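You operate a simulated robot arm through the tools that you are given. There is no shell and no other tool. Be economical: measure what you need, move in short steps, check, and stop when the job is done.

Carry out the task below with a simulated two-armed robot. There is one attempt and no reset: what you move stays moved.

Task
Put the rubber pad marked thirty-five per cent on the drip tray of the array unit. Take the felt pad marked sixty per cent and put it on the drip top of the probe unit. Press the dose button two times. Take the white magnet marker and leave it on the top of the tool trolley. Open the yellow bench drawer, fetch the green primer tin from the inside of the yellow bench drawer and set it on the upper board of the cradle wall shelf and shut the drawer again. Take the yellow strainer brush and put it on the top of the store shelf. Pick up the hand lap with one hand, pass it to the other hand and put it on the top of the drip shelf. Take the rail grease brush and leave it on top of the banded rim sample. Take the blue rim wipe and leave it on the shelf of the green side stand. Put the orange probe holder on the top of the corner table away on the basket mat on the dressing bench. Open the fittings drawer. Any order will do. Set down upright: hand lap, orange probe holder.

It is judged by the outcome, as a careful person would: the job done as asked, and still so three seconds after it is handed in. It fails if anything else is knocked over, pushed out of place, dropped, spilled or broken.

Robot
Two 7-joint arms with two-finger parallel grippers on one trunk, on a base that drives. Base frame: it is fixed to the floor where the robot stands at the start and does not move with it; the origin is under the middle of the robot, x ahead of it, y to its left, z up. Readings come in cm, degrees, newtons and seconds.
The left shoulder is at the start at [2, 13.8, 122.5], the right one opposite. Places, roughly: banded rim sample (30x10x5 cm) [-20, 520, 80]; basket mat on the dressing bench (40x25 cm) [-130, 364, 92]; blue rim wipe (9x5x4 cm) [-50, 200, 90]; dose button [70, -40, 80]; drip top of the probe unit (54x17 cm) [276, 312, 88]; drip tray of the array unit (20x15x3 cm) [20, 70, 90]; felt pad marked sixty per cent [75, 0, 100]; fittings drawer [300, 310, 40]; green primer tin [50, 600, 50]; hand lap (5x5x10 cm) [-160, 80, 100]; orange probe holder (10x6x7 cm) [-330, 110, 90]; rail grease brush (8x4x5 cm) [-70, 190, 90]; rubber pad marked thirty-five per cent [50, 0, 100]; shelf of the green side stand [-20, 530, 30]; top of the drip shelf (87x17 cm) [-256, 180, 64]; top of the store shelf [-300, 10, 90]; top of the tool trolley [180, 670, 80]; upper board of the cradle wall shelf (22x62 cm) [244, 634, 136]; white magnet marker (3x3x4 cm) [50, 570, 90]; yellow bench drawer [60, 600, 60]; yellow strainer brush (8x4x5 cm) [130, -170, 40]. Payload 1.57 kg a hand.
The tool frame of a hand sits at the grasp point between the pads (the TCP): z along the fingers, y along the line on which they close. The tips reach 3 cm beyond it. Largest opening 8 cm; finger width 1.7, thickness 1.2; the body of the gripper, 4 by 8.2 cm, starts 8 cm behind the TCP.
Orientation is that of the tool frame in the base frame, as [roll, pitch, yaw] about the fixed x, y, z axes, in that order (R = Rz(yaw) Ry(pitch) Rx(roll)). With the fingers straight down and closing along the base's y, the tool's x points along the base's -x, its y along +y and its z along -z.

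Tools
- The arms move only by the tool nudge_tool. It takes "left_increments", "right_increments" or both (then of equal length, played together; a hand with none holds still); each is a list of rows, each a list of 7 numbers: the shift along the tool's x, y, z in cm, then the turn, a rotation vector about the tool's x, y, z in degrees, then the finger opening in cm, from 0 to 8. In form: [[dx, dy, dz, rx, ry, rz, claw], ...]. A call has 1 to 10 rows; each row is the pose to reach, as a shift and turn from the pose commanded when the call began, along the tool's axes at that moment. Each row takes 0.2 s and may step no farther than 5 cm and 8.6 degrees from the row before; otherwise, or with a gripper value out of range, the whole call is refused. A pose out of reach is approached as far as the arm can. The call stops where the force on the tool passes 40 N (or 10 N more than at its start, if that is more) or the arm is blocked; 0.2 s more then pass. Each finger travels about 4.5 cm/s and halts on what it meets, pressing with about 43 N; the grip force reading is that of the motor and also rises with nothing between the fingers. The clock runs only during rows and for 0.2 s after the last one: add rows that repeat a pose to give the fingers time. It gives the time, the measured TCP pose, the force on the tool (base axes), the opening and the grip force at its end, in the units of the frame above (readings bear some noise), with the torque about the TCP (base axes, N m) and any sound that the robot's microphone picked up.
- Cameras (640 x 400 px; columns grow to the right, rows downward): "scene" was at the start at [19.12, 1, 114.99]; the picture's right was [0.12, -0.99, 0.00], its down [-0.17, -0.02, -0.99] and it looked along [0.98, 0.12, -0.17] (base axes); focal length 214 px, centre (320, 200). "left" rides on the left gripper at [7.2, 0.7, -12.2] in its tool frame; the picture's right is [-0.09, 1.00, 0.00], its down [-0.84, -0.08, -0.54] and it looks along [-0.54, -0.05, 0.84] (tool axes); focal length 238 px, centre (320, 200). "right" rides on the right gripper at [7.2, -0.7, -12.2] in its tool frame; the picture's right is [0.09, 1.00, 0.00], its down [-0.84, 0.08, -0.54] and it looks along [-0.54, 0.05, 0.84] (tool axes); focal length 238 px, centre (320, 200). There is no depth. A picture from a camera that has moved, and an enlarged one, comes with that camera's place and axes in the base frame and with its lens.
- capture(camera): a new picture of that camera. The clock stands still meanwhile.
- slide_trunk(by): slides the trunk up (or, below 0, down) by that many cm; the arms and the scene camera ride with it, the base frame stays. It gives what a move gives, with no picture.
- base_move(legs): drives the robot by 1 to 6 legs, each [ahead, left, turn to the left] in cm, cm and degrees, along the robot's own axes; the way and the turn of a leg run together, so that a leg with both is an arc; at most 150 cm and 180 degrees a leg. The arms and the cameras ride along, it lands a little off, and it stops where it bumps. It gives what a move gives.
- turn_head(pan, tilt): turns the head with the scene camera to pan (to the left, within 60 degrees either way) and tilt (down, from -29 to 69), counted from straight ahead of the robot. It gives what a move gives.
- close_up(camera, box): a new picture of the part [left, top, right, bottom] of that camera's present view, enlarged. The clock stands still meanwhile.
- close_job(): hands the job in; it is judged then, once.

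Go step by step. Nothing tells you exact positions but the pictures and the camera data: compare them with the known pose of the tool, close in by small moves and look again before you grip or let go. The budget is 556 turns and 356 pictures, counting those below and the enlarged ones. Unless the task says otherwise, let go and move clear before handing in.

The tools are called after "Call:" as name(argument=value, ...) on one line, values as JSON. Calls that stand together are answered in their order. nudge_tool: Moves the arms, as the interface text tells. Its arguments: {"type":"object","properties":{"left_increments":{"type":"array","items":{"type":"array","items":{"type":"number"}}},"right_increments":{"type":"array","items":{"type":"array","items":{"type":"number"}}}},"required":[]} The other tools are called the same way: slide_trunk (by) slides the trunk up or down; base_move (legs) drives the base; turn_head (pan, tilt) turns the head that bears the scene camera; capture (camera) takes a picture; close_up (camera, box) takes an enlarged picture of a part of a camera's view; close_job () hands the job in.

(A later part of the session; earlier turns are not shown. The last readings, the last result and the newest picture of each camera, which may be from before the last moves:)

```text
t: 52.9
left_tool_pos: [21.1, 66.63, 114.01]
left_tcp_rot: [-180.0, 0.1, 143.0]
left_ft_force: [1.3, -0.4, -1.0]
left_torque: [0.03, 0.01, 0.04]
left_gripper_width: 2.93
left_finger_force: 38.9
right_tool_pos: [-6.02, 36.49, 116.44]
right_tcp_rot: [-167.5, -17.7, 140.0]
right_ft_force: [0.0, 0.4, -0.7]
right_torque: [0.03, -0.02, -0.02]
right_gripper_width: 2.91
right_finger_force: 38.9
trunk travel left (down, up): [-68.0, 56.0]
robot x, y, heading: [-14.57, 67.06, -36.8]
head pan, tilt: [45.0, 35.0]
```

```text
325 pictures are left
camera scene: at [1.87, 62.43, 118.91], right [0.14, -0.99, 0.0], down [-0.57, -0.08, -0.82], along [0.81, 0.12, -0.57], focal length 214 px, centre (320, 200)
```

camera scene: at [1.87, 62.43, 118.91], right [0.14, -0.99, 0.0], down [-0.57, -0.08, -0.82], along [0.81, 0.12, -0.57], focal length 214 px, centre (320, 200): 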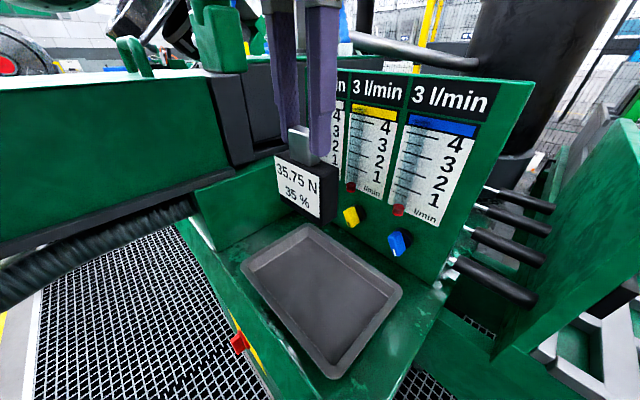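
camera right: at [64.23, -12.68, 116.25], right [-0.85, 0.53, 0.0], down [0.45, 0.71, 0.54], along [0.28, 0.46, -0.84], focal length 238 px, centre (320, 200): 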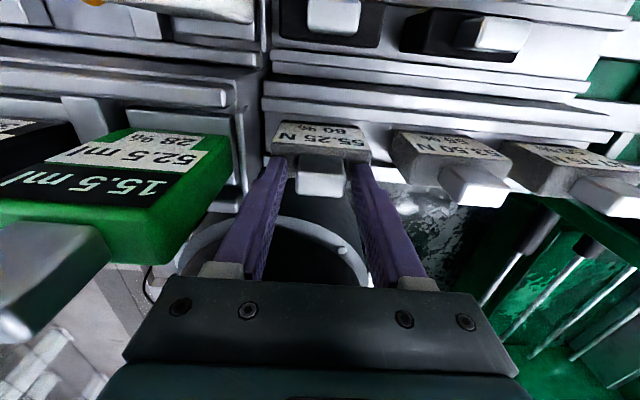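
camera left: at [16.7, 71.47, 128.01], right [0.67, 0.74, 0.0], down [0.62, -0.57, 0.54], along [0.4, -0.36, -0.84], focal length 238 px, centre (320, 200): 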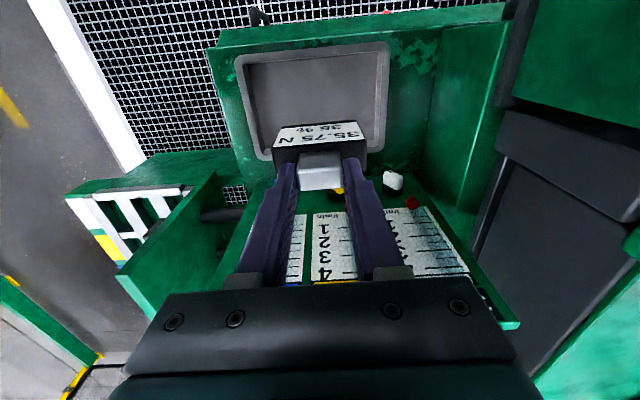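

Call:
nudge_tool(left_increments=[[0, -0.8, 4, 0, 0, 0, 1], [0, -0.8, 8, 0, 0, 0, 1], [0, -0.8, 11, 0, 0, 0, 1]])

Call:
capture(camera="scene")

```text
t: 53.7
left_tool_pos: [20.38, 65.94, 103.03]
left_tcp_rot: [-180.0, 0.0, 143.1]
left_ft_force: [0.5, -0.3, -1.3]
left_torque: [0.01, -0.03, -0.02]
left_gripper_width: 2.88
left_finger_force: 38.7
right_tool_pos: [-6.06, 36.43, 116.44]
right_tcp_rot: [-167.7, -17.8, 140.1]
right_ft_force: [0.6, -0.4, -0.1]
right_torque: [0.0, -0.04, 0.02]
right_gripper_width: 2.91
right_finger_force: 38.7
trunk travel left (down, up): [-68.0, 56.0]
robot x, y, heading: [-14.81, 67.27, -36.8]
head pan, tilt: [45.0, 35.0]
```

```text
324 pictures are left
camera scene: at [1.86, 62.42, 118.91], right [0.14, -0.99, 0.0], down [-0.57, -0.08, -0.82], along [0.81, 0.12, -0.57], focal length 214 px, centre (320, 200)
```

scene: 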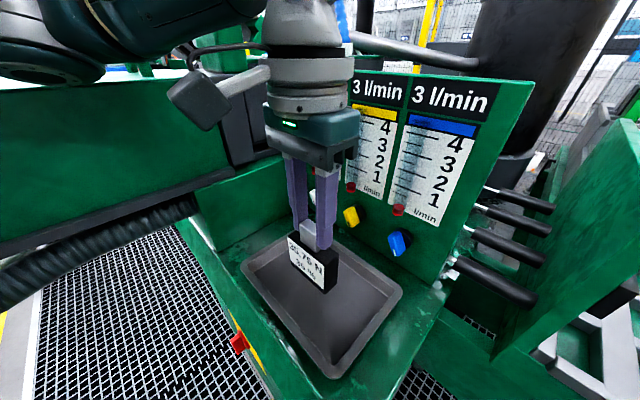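

Call:
nudge_tool(left_increments=[[0.5, -0.5, 3, 0, 0, 0, 1], [0.5, -0.5, 5, 0, 0, 0, 1], [0.5, -0.5, 6, 0, 0, 0, 1], [0.5, -0.5, 7, 0, 0, 0, 1], [0.5, -0.5, 8, 0, 0, 0, 1], [0.5, -0.5, 9, 0, 0, 0, 1]])

Call:
close_up(camera="scene", box=[220, 180, 420, 390])

```text
t: 54.7
left_tool_pos: [20.15, 65.72, 96.35]
left_tcp_rot: [-179.8, 0.4, 143.1]
left_ft_force: [-1.5, 4.3, 22.3]
left_torque: [0.48, 0.04, 0.0]
left_gripper_width: 2.99
left_finger_force: 29.2
right_tool_pos: [-5.91, 36.51, 116.39]
right_tcp_rot: [-167.7, -17.6, 140.1]
right_ft_force: [0.6, -0.3, -1.2]
right_torque: [-0.03, -0.04, 0.01]
right_gripper_width: 2.9
right_finger_force: 38.2
trunk travel left (down, up): [-68.0, 56.0]
robot x, y, heading: [-14.82, 67.48, -36.8]
head pan, tilt: [45.0, 35.0]
stopped in row 5 (left hand): the force on the tool passed its limit at 60 N (the readings are from after the stop); the commanded pose is now the measured one
```

```text
1.90 times, centred on (320, 285) of scene
camera zoom: at [1.95, 62.49, 118.93], right [0.14, -0.99, 0.0], down [-0.57, -0.08, -0.82], along [0.81, 0.12, -0.57], focal length 408 px, centre (320, 38)
```

zoom: 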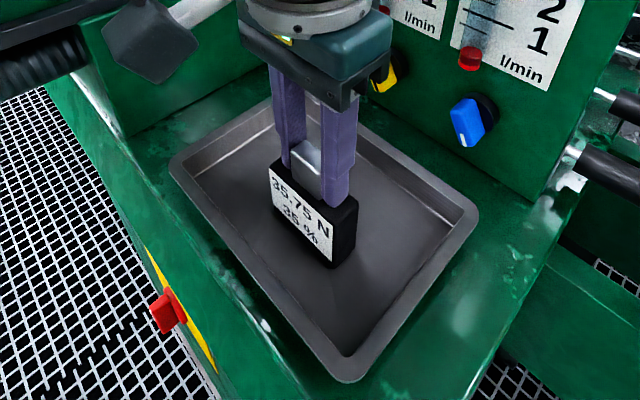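

The block sits on the tray floor. I'll open and rise.

Call:
nudge_tool(left_increments=[[0, 0, -0.2, 0, 0, 0, 3.5], [0, 0, -0.2, 0, 0, 0, 4.5], [0, 0, -0.2, 0, 0, 0, 5], [0, 0, -3, 0, 0, 0, 5], [0, 0, -7.5, 0, 0, 0, 5], [0, 0, -12, 0, 0, 0, 5], [0, 0, -16, 0, 0, 0, 5]])

Call:
capture(camera="scene")

```text
t: 56.3
left_tool_pos: [20.14, 65.64, 112.49]
left_tcp_rot: [-179.7, 0.3, 143.2]
left_ft_force: [-0.5, -0.2, 0.3]
left_torque: [0.02, 0.0, 0.02]
left_gripper_width: 5.01
left_finger_force: 0.0
right_tool_pos: [-6.06, 36.43, 116.57]
right_tcp_rot: [-167.5, -17.9, 140.1]
right_ft_force: [-0.9, -0.1, -1.2]
right_torque: [-0.02, 0.0, -0.03]
right_gripper_width: 2.91
right_finger_force: 39.0
trunk travel left (down, up): [-68.0, 56.0]
robot x, y, heading: [-14.81, 67.46, -36.9]
head pan, tilt: [45.0, 35.0]
```

```text
322 pictures are left
camera scene: at [1.87, 62.43, 118.91], right [0.14, -0.99, 0.0], down [-0.57, -0.08, -0.82], along [0.81, 0.12, -0.57], focal length 214 px, centre (320, 200)
```

scene: 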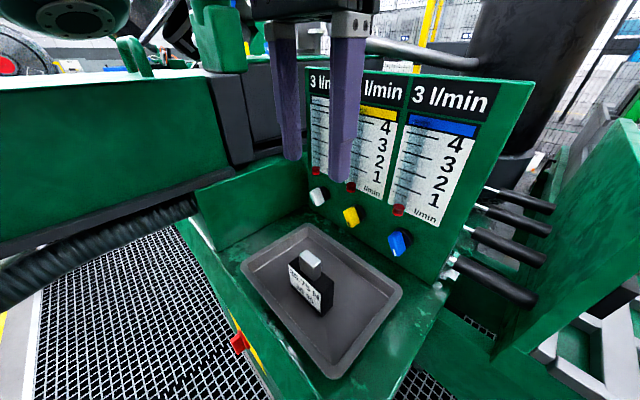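

Rubber block is in the tray. Next the dose button: I'll back away and drive round to the front right of the unit.

Call:
base_move(legs=[[-35, 0, 0], [0, -100, 0], [90, 0, 0]])

Call:
turn_head(pan=0, tilt=20)

Call:
capture(camera="scene")

```text
t: 67.6
left_tool_pos: [0.67, -49.15, 112.48]
left_tcp_rot: [-179.7, 0.3, 142.2]
left_ft_force: [0.6, -0.9, 0.0]
left_torque: [0.01, 0.03, 0.0]
left_gripper_width: 4.98
left_finger_force: 0.1
right_tool_pos: [-26.02, -77.9, 116.47]
right_tcp_rot: [-167.7, -17.8, 139.0]
right_ft_force: [-0.5, -0.3, -0.4]
right_torque: [-0.02, -0.01, -0.01]
right_gripper_width: 2.89
right_finger_force: 38.6
trunk travel left (down, up): [-68.0, 56.0]
robot x, y, heading: [-34.19, -46.87, -38.1]
head pan, tilt: [45.0, 35.0]
```

```text
t: 68.7
left_tool_pos: [0.7, -49.11, 112.42]
left_tcp_rot: [-179.9, 0.3, 142.2]
left_ft_force: [0.1, 0.3, 0.7]
left_torque: [0.04, -0.03, -0.02]
left_gripper_width: 4.99
left_finger_force: 0.1
right_tool_pos: [-26.01, -77.9, 116.51]
right_tcp_rot: [-167.6, -17.8, 139.0]
right_ft_force: [0.3, 0.3, -1.4]
right_torque: [0.02, -0.04, -0.02]
right_gripper_width: 2.9
right_finger_force: 38.9
trunk travel left (down, up): [-68.0, 56.0]
robot x, y, heading: [-34.07, -46.55, -37.8]
head pan, tilt: [0.0, 20.0]
```

```text
321 pictures are left
camera scene: at [-18.96, -58.87, 121.29], right [-0.61, -0.79, 0.0], down [-0.27, 0.21, -0.94], along [0.74, -0.58, -0.34], focal length 214 px, centre (320, 200)
```

scene: 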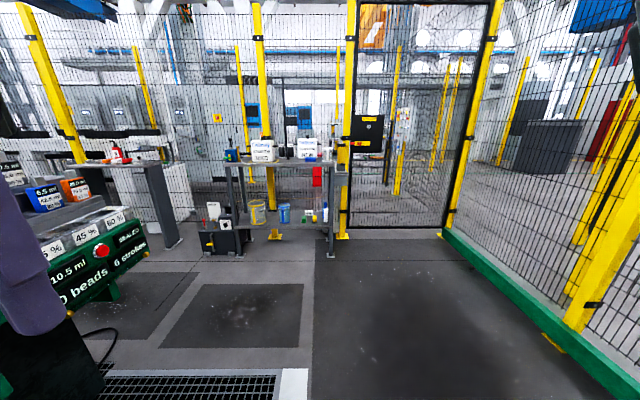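

Call:
base_move(legs=[[92, 0, 0], [0, 0, 90]])

Call:
turn_head(pan=10, tilt=40)

Call:
capture(camera="scene")

```text
t: 77.5
left_tool_pos: [41.35, -67.93, 112.32]
left_tcp_rot: [-179.8, 0.3, -122.8]
left_ft_force: [-0.5, -0.5, 1.1]
left_torque: [0.0, 0.01, 0.01]
left_gripper_width: 5.01
left_finger_force: 0.1
right_tool_pos: [72.25, -92.16, 116.45]
right_tcp_rot: [-167.6, -17.8, -126.0]
right_ft_force: [-0.5, 0.0, -0.9]
right_torque: [0.05, -0.01, 0.02]
right_gripper_width: 2.89
right_finger_force: 38.9
trunk travel left (down, up): [-68.0, 56.0]
robot x, y, heading: [42.4, -103.01, 57.0]
head pan, tilt: [0.0, 20.0]
```

```text
t: 78.4
left_tool_pos: [41.22, -68.05, 112.4]
left_tcp_rot: [-179.8, 0.3, -122.8]
left_ft_force: [-1.1, -0.7, 1.1]
left_torque: [0.01, -0.01, 0.04]
left_gripper_width: 4.99
left_finger_force: 0.0
right_tool_pos: [72.25, -92.04, 116.43]
right_tcp_rot: [-167.7, -17.8, -126.1]
right_ft_force: [-0.3, -0.1, -1.1]
right_torque: [0.02, 0.01, 0.03]
right_gripper_width: 2.91
right_finger_force: 38.7
trunk travel left (down, up): [-68.0, 56.0]
robot x, y, heading: [42.29, -102.95, 57.0]
head pan, tilt: [10.0, 40.0]
```

```text
320 pictures are left
camera scene: at [50.78, -86.79, 118.16], right [0.92, -0.39, 0.0], down [-0.25, -0.59, -0.77], along [0.3, 0.71, -0.64], focal length 214 px, centre (320, 200)
```

scene: 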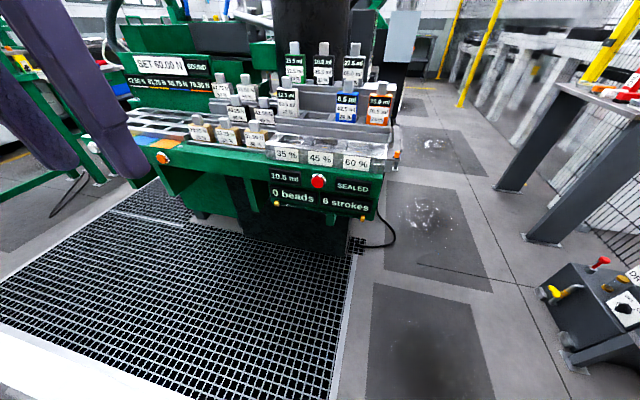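

The red dose button is at about (70,−40,83). I'll square up, approach, lower the trunk and tilt the left hand forward with closed fingers.

Call:
base_move(legs=[[0, 0, -4.3], [26, 4, 0]])

Call:
slide_trunk(by=-22)

Call:
nudge_tool(left_increments=[[0, -2, 0, 0, -8, 0, 3], [0, -4, 0, 0, -16, 0, 1], [0, -6, 0, 0, -24, 0, 0], [0, -7, 0, 0, -32, 0, 0], [0, -8, 0, 0, -40, 0, 0], [0, -8, 0, 0, -48, 0, 0], [0, -8, 0, 0, -56, 0, 0], [0, -8, 0, 0, -64, 0, 0]])

Call:
turn_head(pan=0, tilt=30)

Call:
capture(camera="scene")

```text
t: 80.7
left_tool_pos: [56.28, -45.16, 112.36]
left_tcp_rot: [-179.8, 0.2, -127.1]
left_ft_force: [0.6, -0.1, 0.2]
left_torque: [-0.01, 0.03, -0.01]
left_gripper_width: 5.0
left_finger_force: 0.1
right_tool_pos: [85.33, -71.4, 116.45]
right_tcp_rot: [-167.6, -17.8, -130.0]
right_ft_force: [0.0, 0.3, -1.1]
right_torque: [-0.03, 0.01, 0.02]
right_gripper_width: 2.9
right_finger_force: 38.6
trunk travel left (down, up): [-68.0, 56.0]
robot x, y, heading: [54.22, -79.98, 52.9]
head pan, tilt: [10.0, 40.0]
```

```text
t: 83.0
left_tool_pos: [56.34, -45.05, 90.38]
left_tcp_rot: [-179.8, 0.3, -126.9]
left_ft_force: [0.0, 0.3, -0.3]
left_torque: [-0.01, 0.01, 0.01]
left_gripper_width: 4.99
left_finger_force: 0.1
right_tool_pos: [85.37, -71.32, 94.37]
right_tcp_rot: [-167.6, -17.9, -130.1]
right_ft_force: [0.1, 0.6, 0.0]
right_torque: [-0.01, -0.05, 0.0]
right_gripper_width: 2.91
right_finger_force: 39.2
trunk travel left (down, up): [-46.0, 78.0]
robot x, y, heading: [54.85, -79.71, 53.2]
head pan, tilt: [10.0, 40.0]
```

```text
t: 84.8
left_tool_pos: [69.04, -45.44, 95.52]
left_tcp_rot: [-150.9, 65.2, -93.6]
left_ft_force: [-0.2, 0.1, -0.6]
left_torque: [0.0, -0.04, -0.03]
left_gripper_width: 0.0
left_finger_force: 21.6
left hand out of reach, approached as far as the arm can: row 4, 5, 6, 7, 8
right_tool_pos: [85.4, -71.41, 94.49]
right_tcp_rot: [-167.7, -17.8, -130.2]
right_ft_force: [0.6, 0.2, -0.4]
right_torque: [0.03, 0.04, 0.01]
right_gripper_width: 2.9
right_finger_force: 38.3
trunk travel left (down, up): [-46.0, 78.0]
robot x, y, heading: [54.58, -79.69, 53.1]
head pan, tilt: [10.0, 40.0]
stopped in row 8 (left hand): the arm was blocked; the commanded pose is now the measured one
```

```text
t: 85.5
left_tool_pos: [68.96, -45.26, 95.59]
left_tcp_rot: [-150.5, 65.5, -92.8]
left_ft_force: [-0.5, 0.1, -0.1]
left_torque: [0.01, 0.02, 0.02]
left_gripper_width: 0.0
left_finger_force: 21.5
right_tool_pos: [85.46, -71.39, 94.43]
right_tcp_rot: [-167.6, -17.8, -130.2]
right_ft_force: [-0.5, -0.2, -0.9]
right_torque: [-0.01, 0.0, -0.02]
right_gripper_width: 2.9
right_finger_force: 39.0
trunk travel left (down, up): [-46.0, 78.0]
robot x, y, heading: [54.85, -79.84, 52.9]
head pan, tilt: [0.0, 30.0]
```

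```text
319 pictures are left
camera scene: at [63.74, -64.96, 94.9], right [0.91, -0.42, 0.0], down [-0.31, -0.68, -0.66], along [0.27, 0.6, -0.75], focal length 214 px, centre (320, 200)
```

scene: 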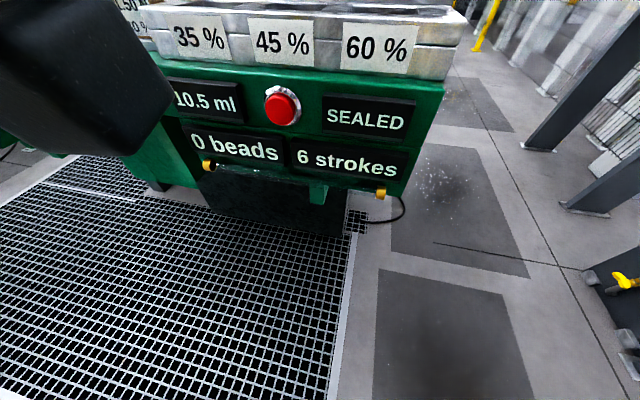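

The left hand now points forward but is close to the head camera. I'll lower that hand away from the head and look again.

Call:
nudge_tool(left_increments=[[2.5, 0.6, 1, 0, 0, 0, 0], [5, 1.2, 2, 0, 0, 0, 0], [7.3, 1.6, 2.9, 0, 0, 0, 0]])

Call:
turn_head(pan=0, tilt=25)

Call:
capture(camera="scene")

```text
t: 86.5
left_tool_pos: [68.87, -43.07, 89.85]
left_tcp_rot: [-143.9, 66.8, -84.0]
left_ft_force: [0.3, 0.0, 0.1]
left_torque: [0.02, 0.05, -0.01]
left_gripper_width: 0.0
left_finger_force: 21.0
right_tool_pos: [85.45, -71.28, 94.35]
right_tcp_rot: [-167.8, -17.6, -130.2]
right_ft_force: [0.5, 0.6, -0.9]
right_torque: [-0.01, -0.02, 0.0]
right_gripper_width: 2.9
right_finger_force: 39.0
trunk travel left (down, up): [-46.0, 78.0]
robot x, y, heading: [54.42, -79.69, 52.7]
head pan, tilt: [0.0, 30.0]
stopped in row 3 (left hand): the arm was blocked; the commanded pose is now the measured one
```

```text
t: 87.2
left_tool_pos: [68.78, -43.27, 89.75]
left_tcp_rot: [-143.8, 66.8, -84.0]
left_ft_force: [0.1, 0.5, -0.1]
left_torque: [-0.04, 0.0, -0.01]
left_gripper_width: 0.0
left_finger_force: 21.4
right_tool_pos: [85.47, -71.41, 94.43]
right_tcp_rot: [-167.5, -17.8, -130.2]
right_ft_force: [-0.3, 0.8, -1.2]
right_torque: [0.06, 0.0, 0.03]
right_gripper_width: 2.92
right_finger_force: 39.2
trunk travel left (down, up): [-46.0, 78.0]
robot x, y, heading: [54.39, -80.1, 52.9]
head pan, tilt: [0.0, 25.0]
```

```text
318 pictures are left
camera scene: at [62.37, -66.96, 92.43], right [0.94, -0.35, 0.0], down [-0.32, -0.88, -0.34], along [0.12, 0.32, -0.94], focal length 214 px, centre (320, 200)
```

scene: 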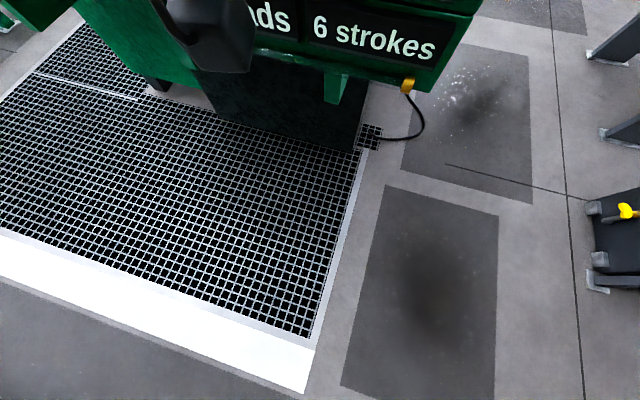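

The forearm is resting on the head. I'll raise the left hand up and to the left to free it.

Call:
nudge_tool(left_increments=[[-3.7, 1.8, -0.9, 0, 0, 0, 0], [-7.5, 3.6, -1.7, 0, 0, 0, 0], [-11.3, 5.4, -2.6, 0, 0, 0, 0]])

Call:
turn_head(pan=0, tilt=20)

Call:
capture(camera="scene")

```text
t: 88.0
left_tool_pos: [64.93, -36.86, 98.93]
left_tcp_rot: [-146.1, 66.3, -86.9]
left_ft_force: [0.3, 0.0, -0.1]
left_torque: [0.03, 0.02, -0.04]
left_gripper_width: 0.0
left_finger_force: 22.1
left hand out of reach, approached as far as the arm can: row 2, 3
right_tool_pos: [85.29, -71.35, 94.56]
right_tcp_rot: [-167.7, -17.9, -130.1]
right_ft_force: [-0.8, 0.4, -1.0]
right_torque: [0.02, -0.01, -0.01]
right_gripper_width: 2.9
right_finger_force: 39.0
trunk travel left (down, up): [-46.0, 78.0]
robot x, y, heading: [54.64, -79.85, 52.7]
head pan, tilt: [0.0, 25.0]
```

```text
t: 88.6
left_tool_pos: [64.91, -36.86, 98.83]
left_tcp_rot: [-145.7, 66.2, -86.5]
left_ft_force: [0.7, 0.7, -0.6]
left_torque: [-0.02, 0.01, 0.02]
left_gripper_width: 0.02
left_finger_force: 21.2
right_tool_pos: [85.36, -71.31, 94.42]
right_tcp_rot: [-167.6, -17.7, -130.2]
right_ft_force: [-0.1, 0.1, -0.5]
right_torque: [0.02, 0.02, 0.0]
right_gripper_width: 2.91
right_finger_force: 39.7
trunk travel left (down, up): [-46.0, 78.0]
robot x, y, heading: [54.78, -79.93, 53.2]
head pan, tilt: [0.0, 20.0]
```

```text
317 pictures are left
camera scene: at [66.12, -64.64, 99.29], right [0.8, -0.6, 0.0], down [-0.21, -0.27, -0.94], along [0.57, 0.75, -0.34], focal length 214 px, centre (320, 200)
```

scene: 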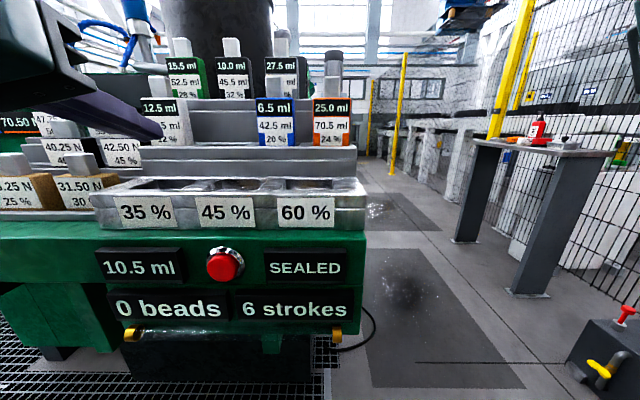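

Call:
slide_trunk(by=22)

Call:
nudge_tool(left_increments=[[3.9, 0.3, 0.1, 0.1, 3.8, 2.3, 0], [7.8, 0.5, 0.2, 0.2, 7.6, 4.6, 0], [11.8, 0.8, 0.3, 0.3, 11.5, 7, 0], [15.8, 1, 0.4, 0.3, 15.3, 9.3, 0], [19.8, 1.3, 0.5, 0.4, 19.2, 11.7, 0], [23.7, 1.5, 0.6, 0.4, 23, 14, 0], [27.6, 1.8, 0.75, 0.5, 26.8, 16.3, 0]])

Call:
turn_head(pan=0, tilt=45)

Call:
capture(camera="scene")

```text
t: 91.0
left_tool_pos: [64.98, -36.81, 120.92]
left_tcp_rot: [-145.7, 66.3, -86.3]
left_ft_force: [-0.4, -0.8, 0.8]
left_torque: [-0.01, -0.01, 0.0]
left_gripper_width: 0.0
left_finger_force: 21.5
right_tool_pos: [85.46, -71.46, 116.46]
right_tcp_rot: [-167.6, -17.8, -130.2]
right_ft_force: [0.1, 0.1, -0.7]
right_torque: [0.0, -0.05, 0.0]
right_gripper_width: 2.89
right_finger_force: 38.6
trunk travel left (down, up): [-68.0, 56.0]
robot x, y, heading: [54.41, -79.64, 53.0]
head pan, tilt: [0.0, 20.0]
```

```text
t: 92.5
left_tool_pos: [64.85, -46.71, 95.13]
left_tcp_rot: [179.6, 44.0, -127.9]
left_ft_force: [-0.8, 0.2, 0.4]
left_torque: [-0.01, 0.01, 0.01]
left_gripper_width: 0.0
left_finger_force: 21.0
right_tool_pos: [85.49, -71.37, 116.42]
right_tcp_rot: [-167.6, -17.7, -130.1]
right_ft_force: [0.4, -0.2, -1.9]
right_torque: [0.01, 0.0, 0.0]
right_gripper_width: 2.9
right_finger_force: 38.0
trunk travel left (down, up): [-68.0, 56.0]
robot x, y, heading: [54.66, -79.8, 52.9]
head pan, tilt: [0.0, 20.0]
```

```text
t: 93.4
left_tool_pos: [64.82, -46.58, 95.2]
left_tcp_rot: [179.7, 44.2, -127.8]
left_ft_force: [-0.9, 0.6, -0.2]
left_torque: [-0.01, 0.02, 0.0]
left_gripper_width: 0.0
left_finger_force: 21.0
right_tool_pos: [85.48, -71.43, 116.47]
right_tcp_rot: [-167.7, -17.8, -130.2]
right_ft_force: [1.4, -0.1, -1.2]
right_torque: [0.05, 0.01, 0.07]
right_gripper_width: 2.91
right_finger_force: 38.6
trunk travel left (down, up): [-68.0, 56.0]
robot x, y, heading: [54.52, -79.87, 53.0]
head pan, tilt: [0.0, 45.0]
```

```text
316 pictures are left
camera scene: at [65.41, -65.58, 117.43], right [0.8, -0.6, 0.0], down [-0.43, -0.56, -0.71], along [0.43, 0.56, -0.71], focal length 214 px, centre (320, 200)
```

scene: 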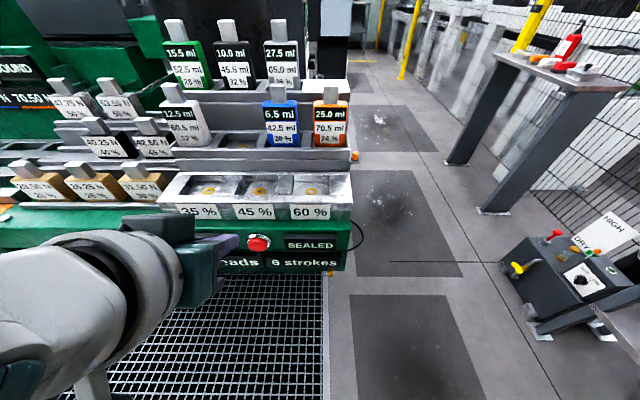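

Call:
nudge_tool(left_increments=[[2.4, -0.1, 2.4, 0, 0, 0, 0], [4.8, -0.3, 4.8, 0, 0, 0, 0], [7.1, -0.3, 7.1, 0, 0, 0, 0], [5.7, -0.3, 8.5, 0, 0, 0, 0], [4.9, -0.3, 9.3, 0, 0, 0, 0]])

Call:
close_up(camera="scene", box=[120, 200, 360, 350])

Call:
capture(camera="left")

```text
t: 94.6
left_tool_pos: [66.62, -44.5, 85.09]
left_tcp_rot: [179.8, 44.1, -127.8]
left_ft_force: [0.7, 0.5, 0.3]
left_torque: [-0.01, -0.01, 0.02]
left_gripper_width: 0.0
left_finger_force: 21.2
right_tool_pos: [85.41, -71.31, 116.57]
right_tcp_rot: [-167.5, -17.8, -130.2]
right_ft_force: [-0.7, 0.6, -1.3]
right_torque: [0.04, 0.01, -0.01]
right_gripper_width: 2.9
right_finger_force: 38.7
trunk travel left (down, up): [-68.0, 56.0]
robot x, y, heading: [54.48, -79.58, 53.2]
head pan, tilt: [0.0, 45.0]
```

```text
2.67 times, centred on (240, 275) of scene
camera zoom: at [65.41, -65.58, 117.43], right [0.8, -0.6, 0.0], down [-0.43, -0.56, -0.71], along [0.43, 0.56, -0.71], focal length 572 px, centre (533, 0)
```

zoom: 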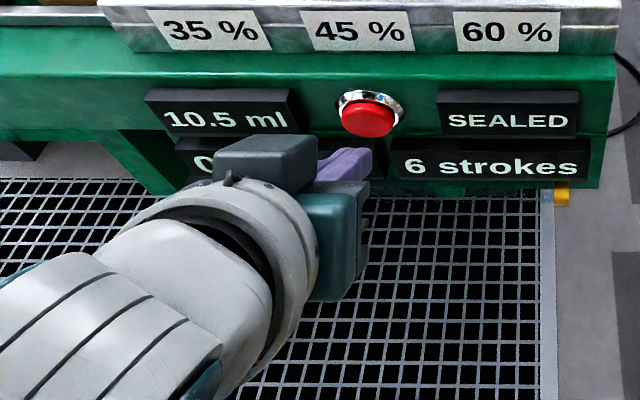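

```text
314 pictures are left
camera left: at [57.89, -55.13, 88.78], right [-0.75, 0.66, 0.07], down [0.2, 0.13, 0.97], along [0.63, 0.74, -0.23], focal length 238 px, centre (320, 200)
```

left: 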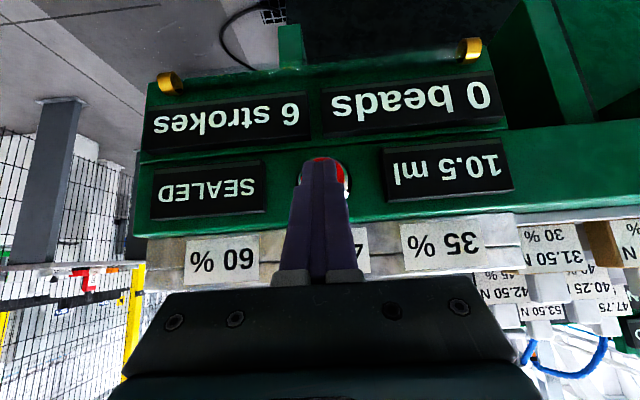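

The fingertip is just in front of the button. I'll push forward slowly.

Call:
nudge_tool(left_increments=[[-1.2, 0, 1.8, 0, 0, 0, 0], [-1.8, 0, 2.4, 0, 0, 0, 0], [-2.15, 0, 2.75, 0, 0, 0, 0], [-2.5, 0, 3.1, 0, 0, 0, 0]])

Call:
close_up(camera="scene", box=[160, 200, 360, 325])

```text
t: 95.6
left_tool_pos: [68.68, -41.69, 84.34]
left_tcp_rot: [179.5, 43.6, -127.7]
left_ft_force: [-14.4, -17.2, 10.8]
left_torque: [0.01, 0.08, -0.01]
left_gripper_width: 0.0
left_finger_force: 21.0
right_tool_pos: [85.16, -71.59, 116.28]
right_tcp_rot: [-167.6, -17.9, -130.1]
right_ft_force: [1.3, 0.2, -1.0]
right_torque: [0.01, 0.0, 0.02]
right_gripper_width: 2.93
right_finger_force: 38.6
trunk travel left (down, up): [-68.0, 56.0]
robot x, y, heading: [54.35, -79.97, 52.7]
head pan, tilt: [0.0, 45.0]
heard: click
```

```text
3.20 times, centred on (260, 262) of scene
camera zoom: at [65.19, -65.81, 117.38], right [0.8, -0.6, 0.0], down [-0.43, -0.57, -0.7], along [0.42, 0.56, -0.71], focal length 686 px, centre (512, 0)
```

zoom: 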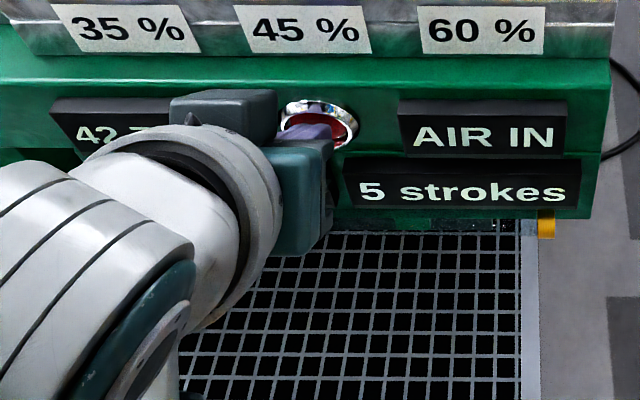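

One click, strokes went from 6 to 5. I'll release and check the display before pressing again.

Call:
nudge_tool(left_increments=[[1.2, 0, -1.8, 0, 0, 0, 0], [2.5, 0, -3.1, 0, 0, 0, 0], [2.5, 0, -3.1, 0, 0, 0, 0]])

Call:
close_up(camera="left", box=[120, 30, 540, 290])

```text
t: 96.4
left_tool_pos: [66.4, -44.19, 84.92]
left_tcp_rot: [179.6, 44.2, -127.8]
left_ft_force: [0.9, -0.3, 0.1]
left_torque: [-0.02, 0.0, 0.01]
left_gripper_width: 0.0
left_finger_force: 21.3
right_tool_pos: [85.42, -71.35, 116.31]
right_tcp_rot: [-167.5, -17.7, -130.2]
right_ft_force: [-0.9, -0.9, -1.7]
right_torque: [0.04, 0.02, -0.01]
right_gripper_width: 2.92
right_finger_force: 38.6
trunk travel left (down, up): [-68.0, 56.0]
robot x, y, heading: [54.32, -79.92, 53.0]
head pan, tilt: [0.0, 45.0]
```

```text
1.52 times, centred on (330, 160) of left
camera zoom: at [57.73, -54.76, 88.67], right [-0.75, 0.66, 0.07], down [0.2, 0.13, 0.97], along [0.63, 0.74, -0.23], focal length 363 px, centre (305, 261)
```

zoom: 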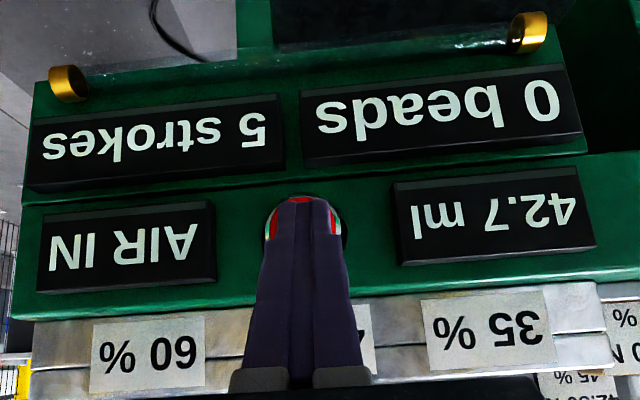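

Call:
nudge_tool(left_increments=[[-1.2, 0, 1.8, 0, 0, 0, 0], [-1.8, 0, 2.4, 0, 0, 0, 0], [-2.15, 0, 2.75, 0, 0, 0, 0], [-2.5, 0, 3.1, 0, 0, 0, 0]])

Call:
nudge_tool(left_increments=[[1.2, 0, -1.8, 0, 0, 0, 0], [4, 0, -4.6, 0, 0, 0, 0], [5, 0, -8, 0, 0, 0, 0]])

Call:
close_up(camera="left", box=[120, 30, 540, 290])

```text
t: 97.4
left_tool_pos: [68.47, -41.77, 84.05]
left_tcp_rot: [179.6, 43.5, -127.8]
left_ft_force: [-16.0, -17.9, 10.0]
left_torque: [-0.04, 0.09, 0.0]
left_gripper_width: 0.0
left_finger_force: 21.1
right_tool_pos: [85.28, -71.73, 116.29]
right_tcp_rot: [-167.5, -18.1, -130.0]
right_ft_force: [0.1, 0.0, -0.8]
right_torque: [0.03, -0.01, 0.03]
right_gripper_width: 2.87
right_finger_force: 38.8
trunk travel left (down, up): [-68.0, 56.0]
robot x, y, heading: [54.52, -79.98, 52.8]
head pan, tilt: [0.0, 45.0]
heard: click
```

```text
t: 98.2
left_tool_pos: [63.58, -48.57, 86.75]
left_tcp_rot: [179.5, 44.2, -127.9]
left_ft_force: [0.7, 0.5, 0.1]
left_torque: [0.02, -0.03, 0.03]
left_gripper_width: 0.01
left_finger_force: 21.6
right_tool_pos: [85.41, -71.42, 116.37]
right_tcp_rot: [-167.6, -17.8, -130.2]
right_ft_force: [0.9, -0.1, -1.2]
right_torque: [0.03, 0.0, 0.0]
right_gripper_width: 2.9
right_finger_force: 38.4
trunk travel left (down, up): [-68.0, 56.0]
robot x, y, heading: [54.81, -79.79, 52.8]
head pan, tilt: [0.0, 45.0]
```

```text
1.52 times, centred on (330, 160) of left
camera zoom: at [54.84, -59.16, 90.47], right [-0.75, 0.66, 0.07], down [0.2, 0.13, 0.97], along [0.63, 0.74, -0.23], focal length 363 px, centre (305, 261)
```

zoom: 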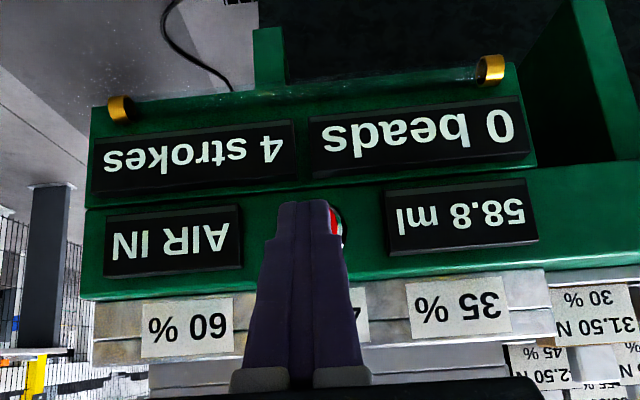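

Two presses registered. Next the strainer brush at about (130,−170,40): I'll back off, restore the left hand and turn toward the stand.

Call:
base_move(legs=[[-20, 0, 0], [0, 0, -100]])

Call:
nudge_tool(left_increments=[[-2, 0, -2, 0, 7.3, 0, 4], [-4, 0, -4, 0, 14.6, 0, 8], [-6, 0, -6, 0, 22, 0, 8], [-8, 0, -8, 0, 29.3, 0, 8], [-10, 0, -10, 0, 36.6, 0, 8], [-11, 0, -11, 0, 44, 0, 8]])

Call:
turn_head(pan=0, tilt=35)

Call:
capture(camera="scene")

```text
t: 104.1
left_tool_pos: [71.53, -110.68, 86.7]
left_tcp_rot: [179.6, 44.2, 131.1]
left_ft_force: [-0.4, -0.3, -0.1]
left_torque: [-0.02, -0.02, 0.01]
left_gripper_width: 0.0
left_finger_force: 21.3
right_tool_pos: [45.05, -127.8, 116.51]
right_tcp_rot: [-167.6, -17.8, 128.5]
right_ft_force: [-0.8, 0.9, 0.4]
right_torque: [-0.05, -0.03, 0.02]
right_gripper_width: 2.9
right_finger_force: 38.4
trunk travel left (down, up): [-68.0, 56.0]
robot x, y, heading: [42.88, -95.99, -48.2]
head pan, tilt: [0.0, 45.0]
```

```text
t: 105.7
left_tool_pos: [75.79, -110.0, 96.29]
left_tcp_rot: [174.5, 0.1, 132.6]
left_ft_force: [0.2, 0.1, -0.6]
left_torque: [-0.03, 0.0, 0.0]
left_gripper_width: 7.98
left_finger_force: 0.1
left hand out of reach, approached as far as the arm can: row 5, 6
right_tool_pos: [44.99, -127.72, 116.46]
right_tcp_rot: [-167.7, -17.8, 128.6]
right_ft_force: [-0.1, -0.6, -0.6]
right_torque: [-0.02, 0.0, 0.04]
right_gripper_width: 2.92
right_finger_force: 38.9
trunk travel left (down, up): [-68.0, 56.0]
robot x, y, heading: [42.55, -95.87, -48.1]
head pan, tilt: [0.0, 45.0]
stopped in row 6 (left hand): the arm was blocked; the commanded pose is now the measured one
```

```text
t: 106.4
left_tool_pos: [75.75, -110.02, 96.19]
left_tcp_rot: [174.6, -0.1, 132.5]
left_ft_force: [0.4, -0.3, -1.1]
left_torque: [-0.01, 0.03, 0.0]
left_gripper_width: 8.0
left_finger_force: 0.1
right_tool_pos: [45.0, -127.77, 116.37]
right_tcp_rot: [-167.6, -17.8, 128.7]
right_ft_force: [0.8, 0.0, -0.4]
right_torque: [0.0, 0.0, -0.02]
right_gripper_width: 2.89
right_finger_force: 39.3
trunk travel left (down, up): [-68.0, 56.0]
robot x, y, heading: [42.8, -95.99, -48.1]
head pan, tilt: [0.0, 35.0]
```

```text
310 pictures are left
camera scene: at [54.92, -109.97, 118.9], right [-0.75, -0.67, 0.0], down [-0.38, 0.43, -0.82], along [0.55, -0.61, -0.57], focal length 214 px, centre (320, 200)
```

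scene: 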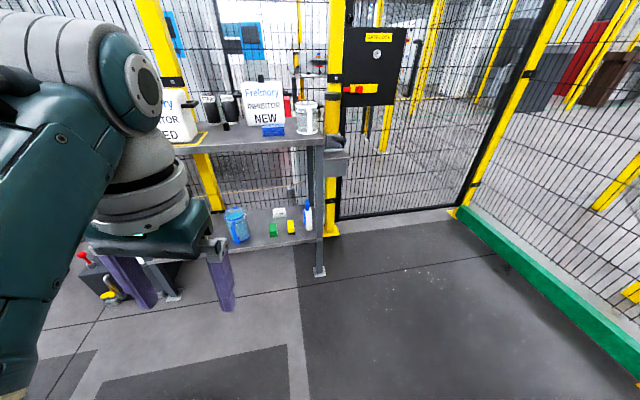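

Call:
close_up(camera="scene", box=[210, 180, 340, 260])

```text
4.92 times, centred on (275, 220) of scene
camera zoom: at [54.92, -109.97, 118.9], right [-0.75, -0.67, 0.0], down [-0.38, 0.43, -0.82], along [0.55, -0.61, -0.57], focal length 1056 px, centre (542, 102)
```

zoom: 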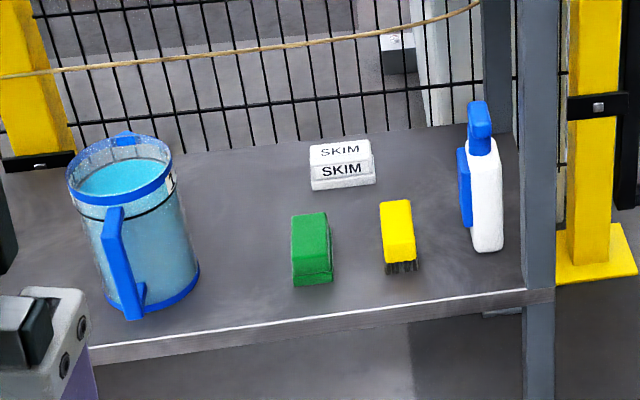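

The yellow strainer brush stands on the lower shelf at about (124,−163,42), stand faces us at heading −38°. I'll line up and lower the trunk.

Call:
base_move(legs=[[0, 0, 10.2], [45, -15, 0]])

Call:
slide_trunk(by=-40)

Call:
turn_head(pan=10, tilt=30)

Call:
capture(camera="scene")

Call:
capture(camera="left")

```text
t: 109.9
left_tool_pos: [102.54, -142.79, 96.27]
left_tcp_rot: [174.6, -0.1, 142.5]
left_ft_force: [-0.1, -1.1, -0.1]
left_torque: [0.0, 0.0, 0.04]
left_gripper_width: 7.98
left_finger_force: 0.1
right_tool_pos: [75.11, -165.5, 116.44]
right_tcp_rot: [-167.6, -17.8, 138.5]
right_ft_force: [0.0, -0.1, -0.9]
right_torque: [0.0, -0.02, -0.01]
right_gripper_width: 2.88
right_finger_force: 39.1
trunk travel left (down, up): [-68.0, 56.0]
robot x, y, heading: [67.08, -134.58, -38.2]
head pan, tilt: [0.0, 35.0]
```

```text
t: 113.7
left_tool_pos: [102.47, -142.62, 56.24]
left_tcp_rot: [174.4, 0.0, 142.6]
left_ft_force: [-0.6, -0.1, -0.8]
left_torque: [-0.01, 0.03, -0.03]
left_gripper_width: 7.99
left_finger_force: 0.1
right_tool_pos: [75.12, -165.48, 76.45]
right_tcp_rot: [-167.5, -17.8, 138.6]
right_ft_force: [1.1, 0.1, -1.2]
right_torque: [0.03, -0.01, 0.01]
right_gripper_width: 2.92
right_finger_force: 38.9
trunk travel left (down, up): [-28.0, 96.0]
robot x, y, heading: [67.31, -134.14, -38.3]
head pan, tilt: [0.0, 35.0]
```

```text
t: 114.4
left_tool_pos: [102.51, -142.5, 56.3]
left_tcp_rot: [174.4, 0.0, 142.5]
left_ft_force: [1.0, 0.1, -0.8]
left_torque: [-0.01, 0.01, 0.03]
left_gripper_width: 8.0
left_finger_force: 0.0
right_tool_pos: [75.25, -165.4, 76.55]
right_tcp_rot: [-167.6, -17.9, 138.6]
right_ft_force: [-0.7, 0.2, -1.2]
right_torque: [-0.01, -0.02, -0.04]
right_gripper_width: 2.91
right_finger_force: 39.9
trunk travel left (down, up): [-28.0, 96.0]
robot x, y, heading: [67.34, -134.38, -38.3]
head pan, tilt: [10.0, 30.0]
```

```text
308 pictures are left
camera scene: at [82.97, -144.97, 79.69], right [-0.47, -0.88, 0.0], down [-0.44, 0.24, -0.87], along [0.76, -0.41, -0.5], focal length 214 px, centre (320, 200)
```

scene: 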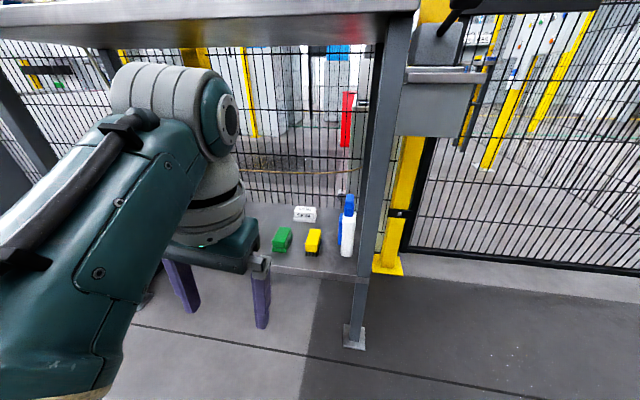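

```text
307 pictures are left
camera left: at [96.63, -138.75, 68.51], right [0.68, 0.73, 0.1], down [0.58, -0.61, 0.53], along [0.45, -0.3, -0.84], focal length 238 px, centre (320, 200)
```

left: 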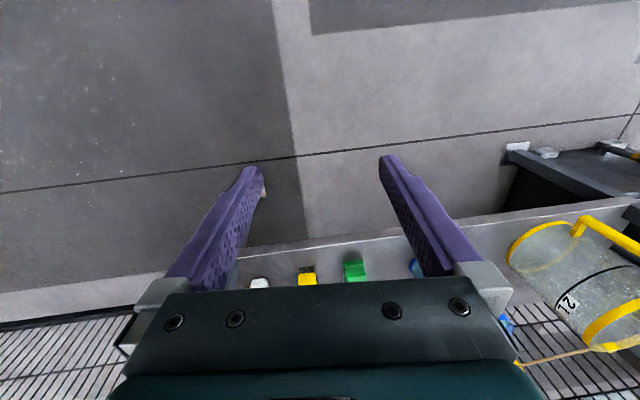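

Call:
nudge_tool(left_increments=[[0, 0, 0, 1, -7.5, 0, 8], [0, 0, 0, 2, -15, 0, 8], [0, 0, 0, 3, -22.5, 0, 8], [0, 0, 0, 4, -30, 0, 8], [0, 0, 0, 5, -37.5, 0, 8], [0, 0, 0, 5.6, -45, 0, 8]])

Call:
capture(camera="scene")

```text
t: 115.8
left_tool_pos: [102.35, -142.64, 56.32]
left_tcp_rot: [179.6, 45.0, 140.1]
left_ft_force: [0.3, 1.2, -0.2]
left_torque: [0.04, 0.01, 0.0]
left_gripper_width: 7.99
left_finger_force: 0.0
right_tool_pos: [75.2, -165.34, 76.36]
right_tcp_rot: [-167.7, -17.8, 138.6]
right_ft_force: [0.4, 0.0, -1.0]
right_torque: [0.0, -0.02, -0.01]
right_gripper_width: 2.89
right_finger_force: 38.3
trunk travel left (down, up): [-28.0, 96.0]
robot x, y, heading: [67.13, -134.24, -38.3]
head pan, tilt: [10.0, 30.0]
```

```text
306 pictures are left
camera scene: at [82.95, -144.9, 79.68], right [-0.47, -0.88, 0.0], down [-0.44, 0.24, -0.87], along [0.76, -0.41, -0.5], focal length 214 px, centre (320, 200)
```

scene: 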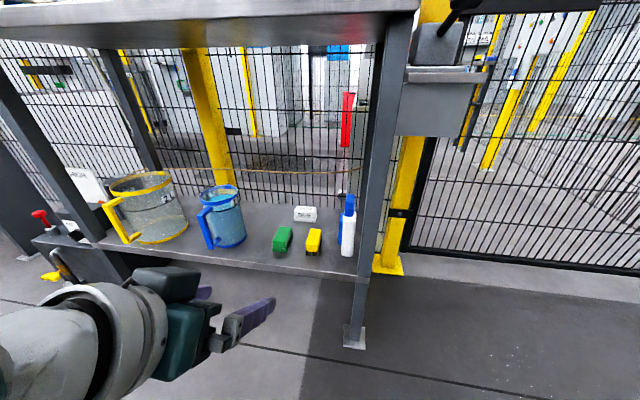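

Call:
base_move(legs=[[27, 0, 0]])

Call:
capture(camera="scene")

Call:
capture(camera="left")

```text
t: 117.8
left_tool_pos: [123.95, -159.34, 56.38]
left_tcp_rot: [179.5, 44.9, 140.2]
left_ft_force: [0.2, -0.1, 0.5]
left_torque: [0.0, 0.05, -0.01]
left_gripper_width: 7.99
left_finger_force: 0.0
right_tool_pos: [96.6, -182.27, 76.53]
right_tcp_rot: [-167.5, -17.8, 138.9]
right_ft_force: [-0.2, -0.6, -0.3]
right_torque: [-0.02, -0.03, 0.02]
right_gripper_width: 2.92
right_finger_force: 39.2
trunk travel left (down, up): [-28.0, 96.0]
robot x, y, heading: [88.71, -151.34, -38.5]
head pan, tilt: [10.0, 30.0]
```

```text
305 pictures are left
camera scene: at [104.44, -161.75, 79.69], right [-0.47, -0.88, 0.0], down [-0.44, 0.24, -0.87], along [0.76, -0.41, -0.5], focal length 214 px, centre (320, 200)
```

scene: 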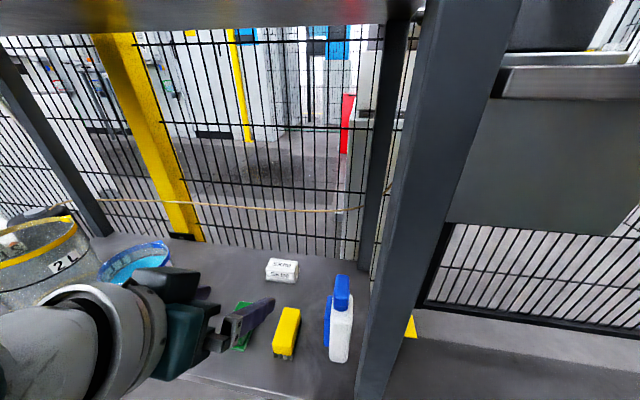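

```text
304 pictures are left
camera left: at [113.88, -150.3, 59.91], right [0.68, 0.73, 0.07], down [0.11, -0.2, 0.97], along [0.72, -0.66, -0.21], focal length 238 px, centre (320, 200)
```

left: 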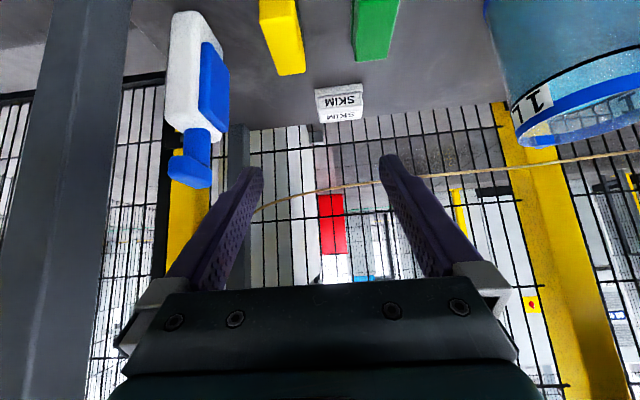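

Call:
slide_trunk(by=-12)

Call:
nudge_tool(left_increments=[[-1.5, -1, 1.5, 0, 0, 0, 8], [-3, -2, 3, 0, 0, 0, 8], [-4.2, -2.9, 4.2, 0, 0, 0, 8], [-3, -2.9, 5.4, 0, 0, 0, 8]])

Call:
capture(camera="left")

Call:
capture(camera="scene")

```text
t: 119.2
left_tool_pos: [122.26, -159.97, 44.59]
left_tcp_rot: [-179.8, 44.6, 140.8]
left_ft_force: [-0.4, 0.3, -0.4]
left_torque: [0.0, -0.04, 0.03]
left_gripper_width: 7.99
left_finger_force: 0.1
right_tool_pos: [95.47, -182.62, 65.3]
right_tcp_rot: [-167.7, -17.6, 139.0]
right_ft_force: [-0.2, 0.8, -0.5]
right_torque: [-0.02, 0.01, 0.01]
right_gripper_width: 2.93
right_finger_force: 38.3
trunk travel left (down, up): [-16.0, 108.0]
robot x, y, heading: [88.35, -151.49, -38.0]
head pan, tilt: [10.0, 30.0]
```

```text
t: 120.2
left_tool_pos: [124.85, -166.08, 42.95]
left_tcp_rot: [-179.7, 44.5, 140.9]
left_ft_force: [0.2, -0.2, 0.3]
left_torque: [-0.04, 0.0, -0.04]
left_gripper_width: 8.02
left_finger_force: 0.1
right_tool_pos: [95.28, -182.65, 65.32]
right_tcp_rot: [-167.5, -17.6, 139.0]
right_ft_force: [-0.3, -0.2, -1.0]
right_torque: [-0.01, -0.02, -0.01]
right_gripper_width: 2.91
right_finger_force: 38.6
trunk travel left (down, up): [-16.0, 108.0]
robot x, y, heading: [88.99, -151.11, -38.0]
head pan, tilt: [10.0, 30.0]
```

```text
303 pictures are left
camera left: at [114.75, -157.02, 46.56], right [0.68, 0.73, 0.06], down [0.12, -0.19, 0.97], along [0.72, -0.66, -0.22], focal length 238 px, centre (320, 200)
```

left: 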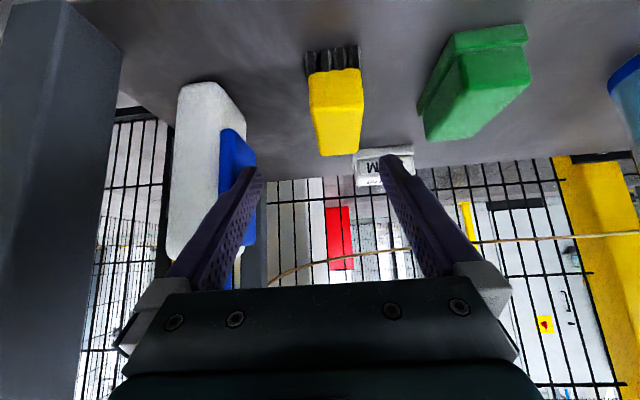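

```text
302 pictures are left
camera scene: at [102.93, -162.27, 68.13], right [-0.47, -0.88, 0.01], down [-0.45, 0.23, -0.86], along [0.76, -0.41, -0.51], focal length 214 px, centre (320, 200)
```

scene: 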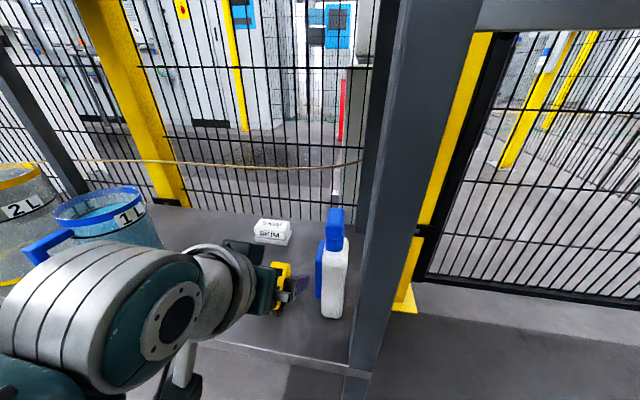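

The body seems to lean slightly since lowering; I'll look left to see whether the elbow touches something.

Call:
turn_head(pan=60, tilt=35)

Call:
capture(camera="scene")

```text
t: 121.4
left_tool_pos: [124.66, -165.95, 42.88]
left_tcp_rot: [-179.6, 44.4, 140.8]
left_ft_force: [0.5, 1.1, -0.3]
left_torque: [-0.02, 0.02, 0.0]
left_gripper_width: 8.02
left_finger_force: 0.0
right_tool_pos: [95.27, -182.73, 65.17]
right_tcp_rot: [-167.3, -17.7, 139.1]
right_ft_force: [0.1, 0.2, -0.9]
right_torque: [0.02, -0.01, 0.02]
right_gripper_width: 2.93
right_finger_force: 38.4
trunk travel left (down, up): [-16.0, 108.0]
robot x, y, heading: [88.5, -151.22, -38.1]
head pan, tilt: [60.0, 35.0]
```

```text
301 pictures are left
camera scene: at [103.05, -154.72, 67.26], right [0.37, -0.93, 0.0], down [-0.54, -0.22, -0.81], along [0.75, 0.3, -0.58], focal length 214 px, centre (320, 200)
```

scene: 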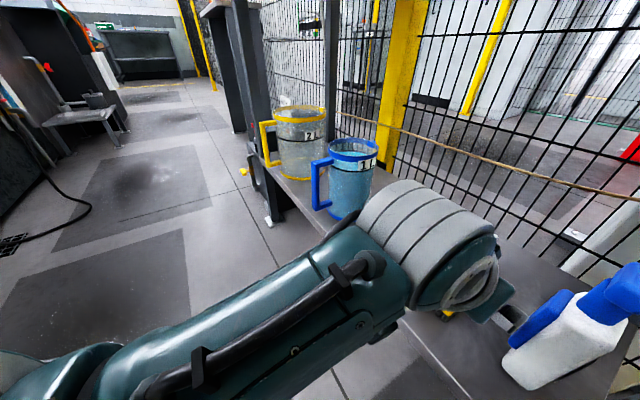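

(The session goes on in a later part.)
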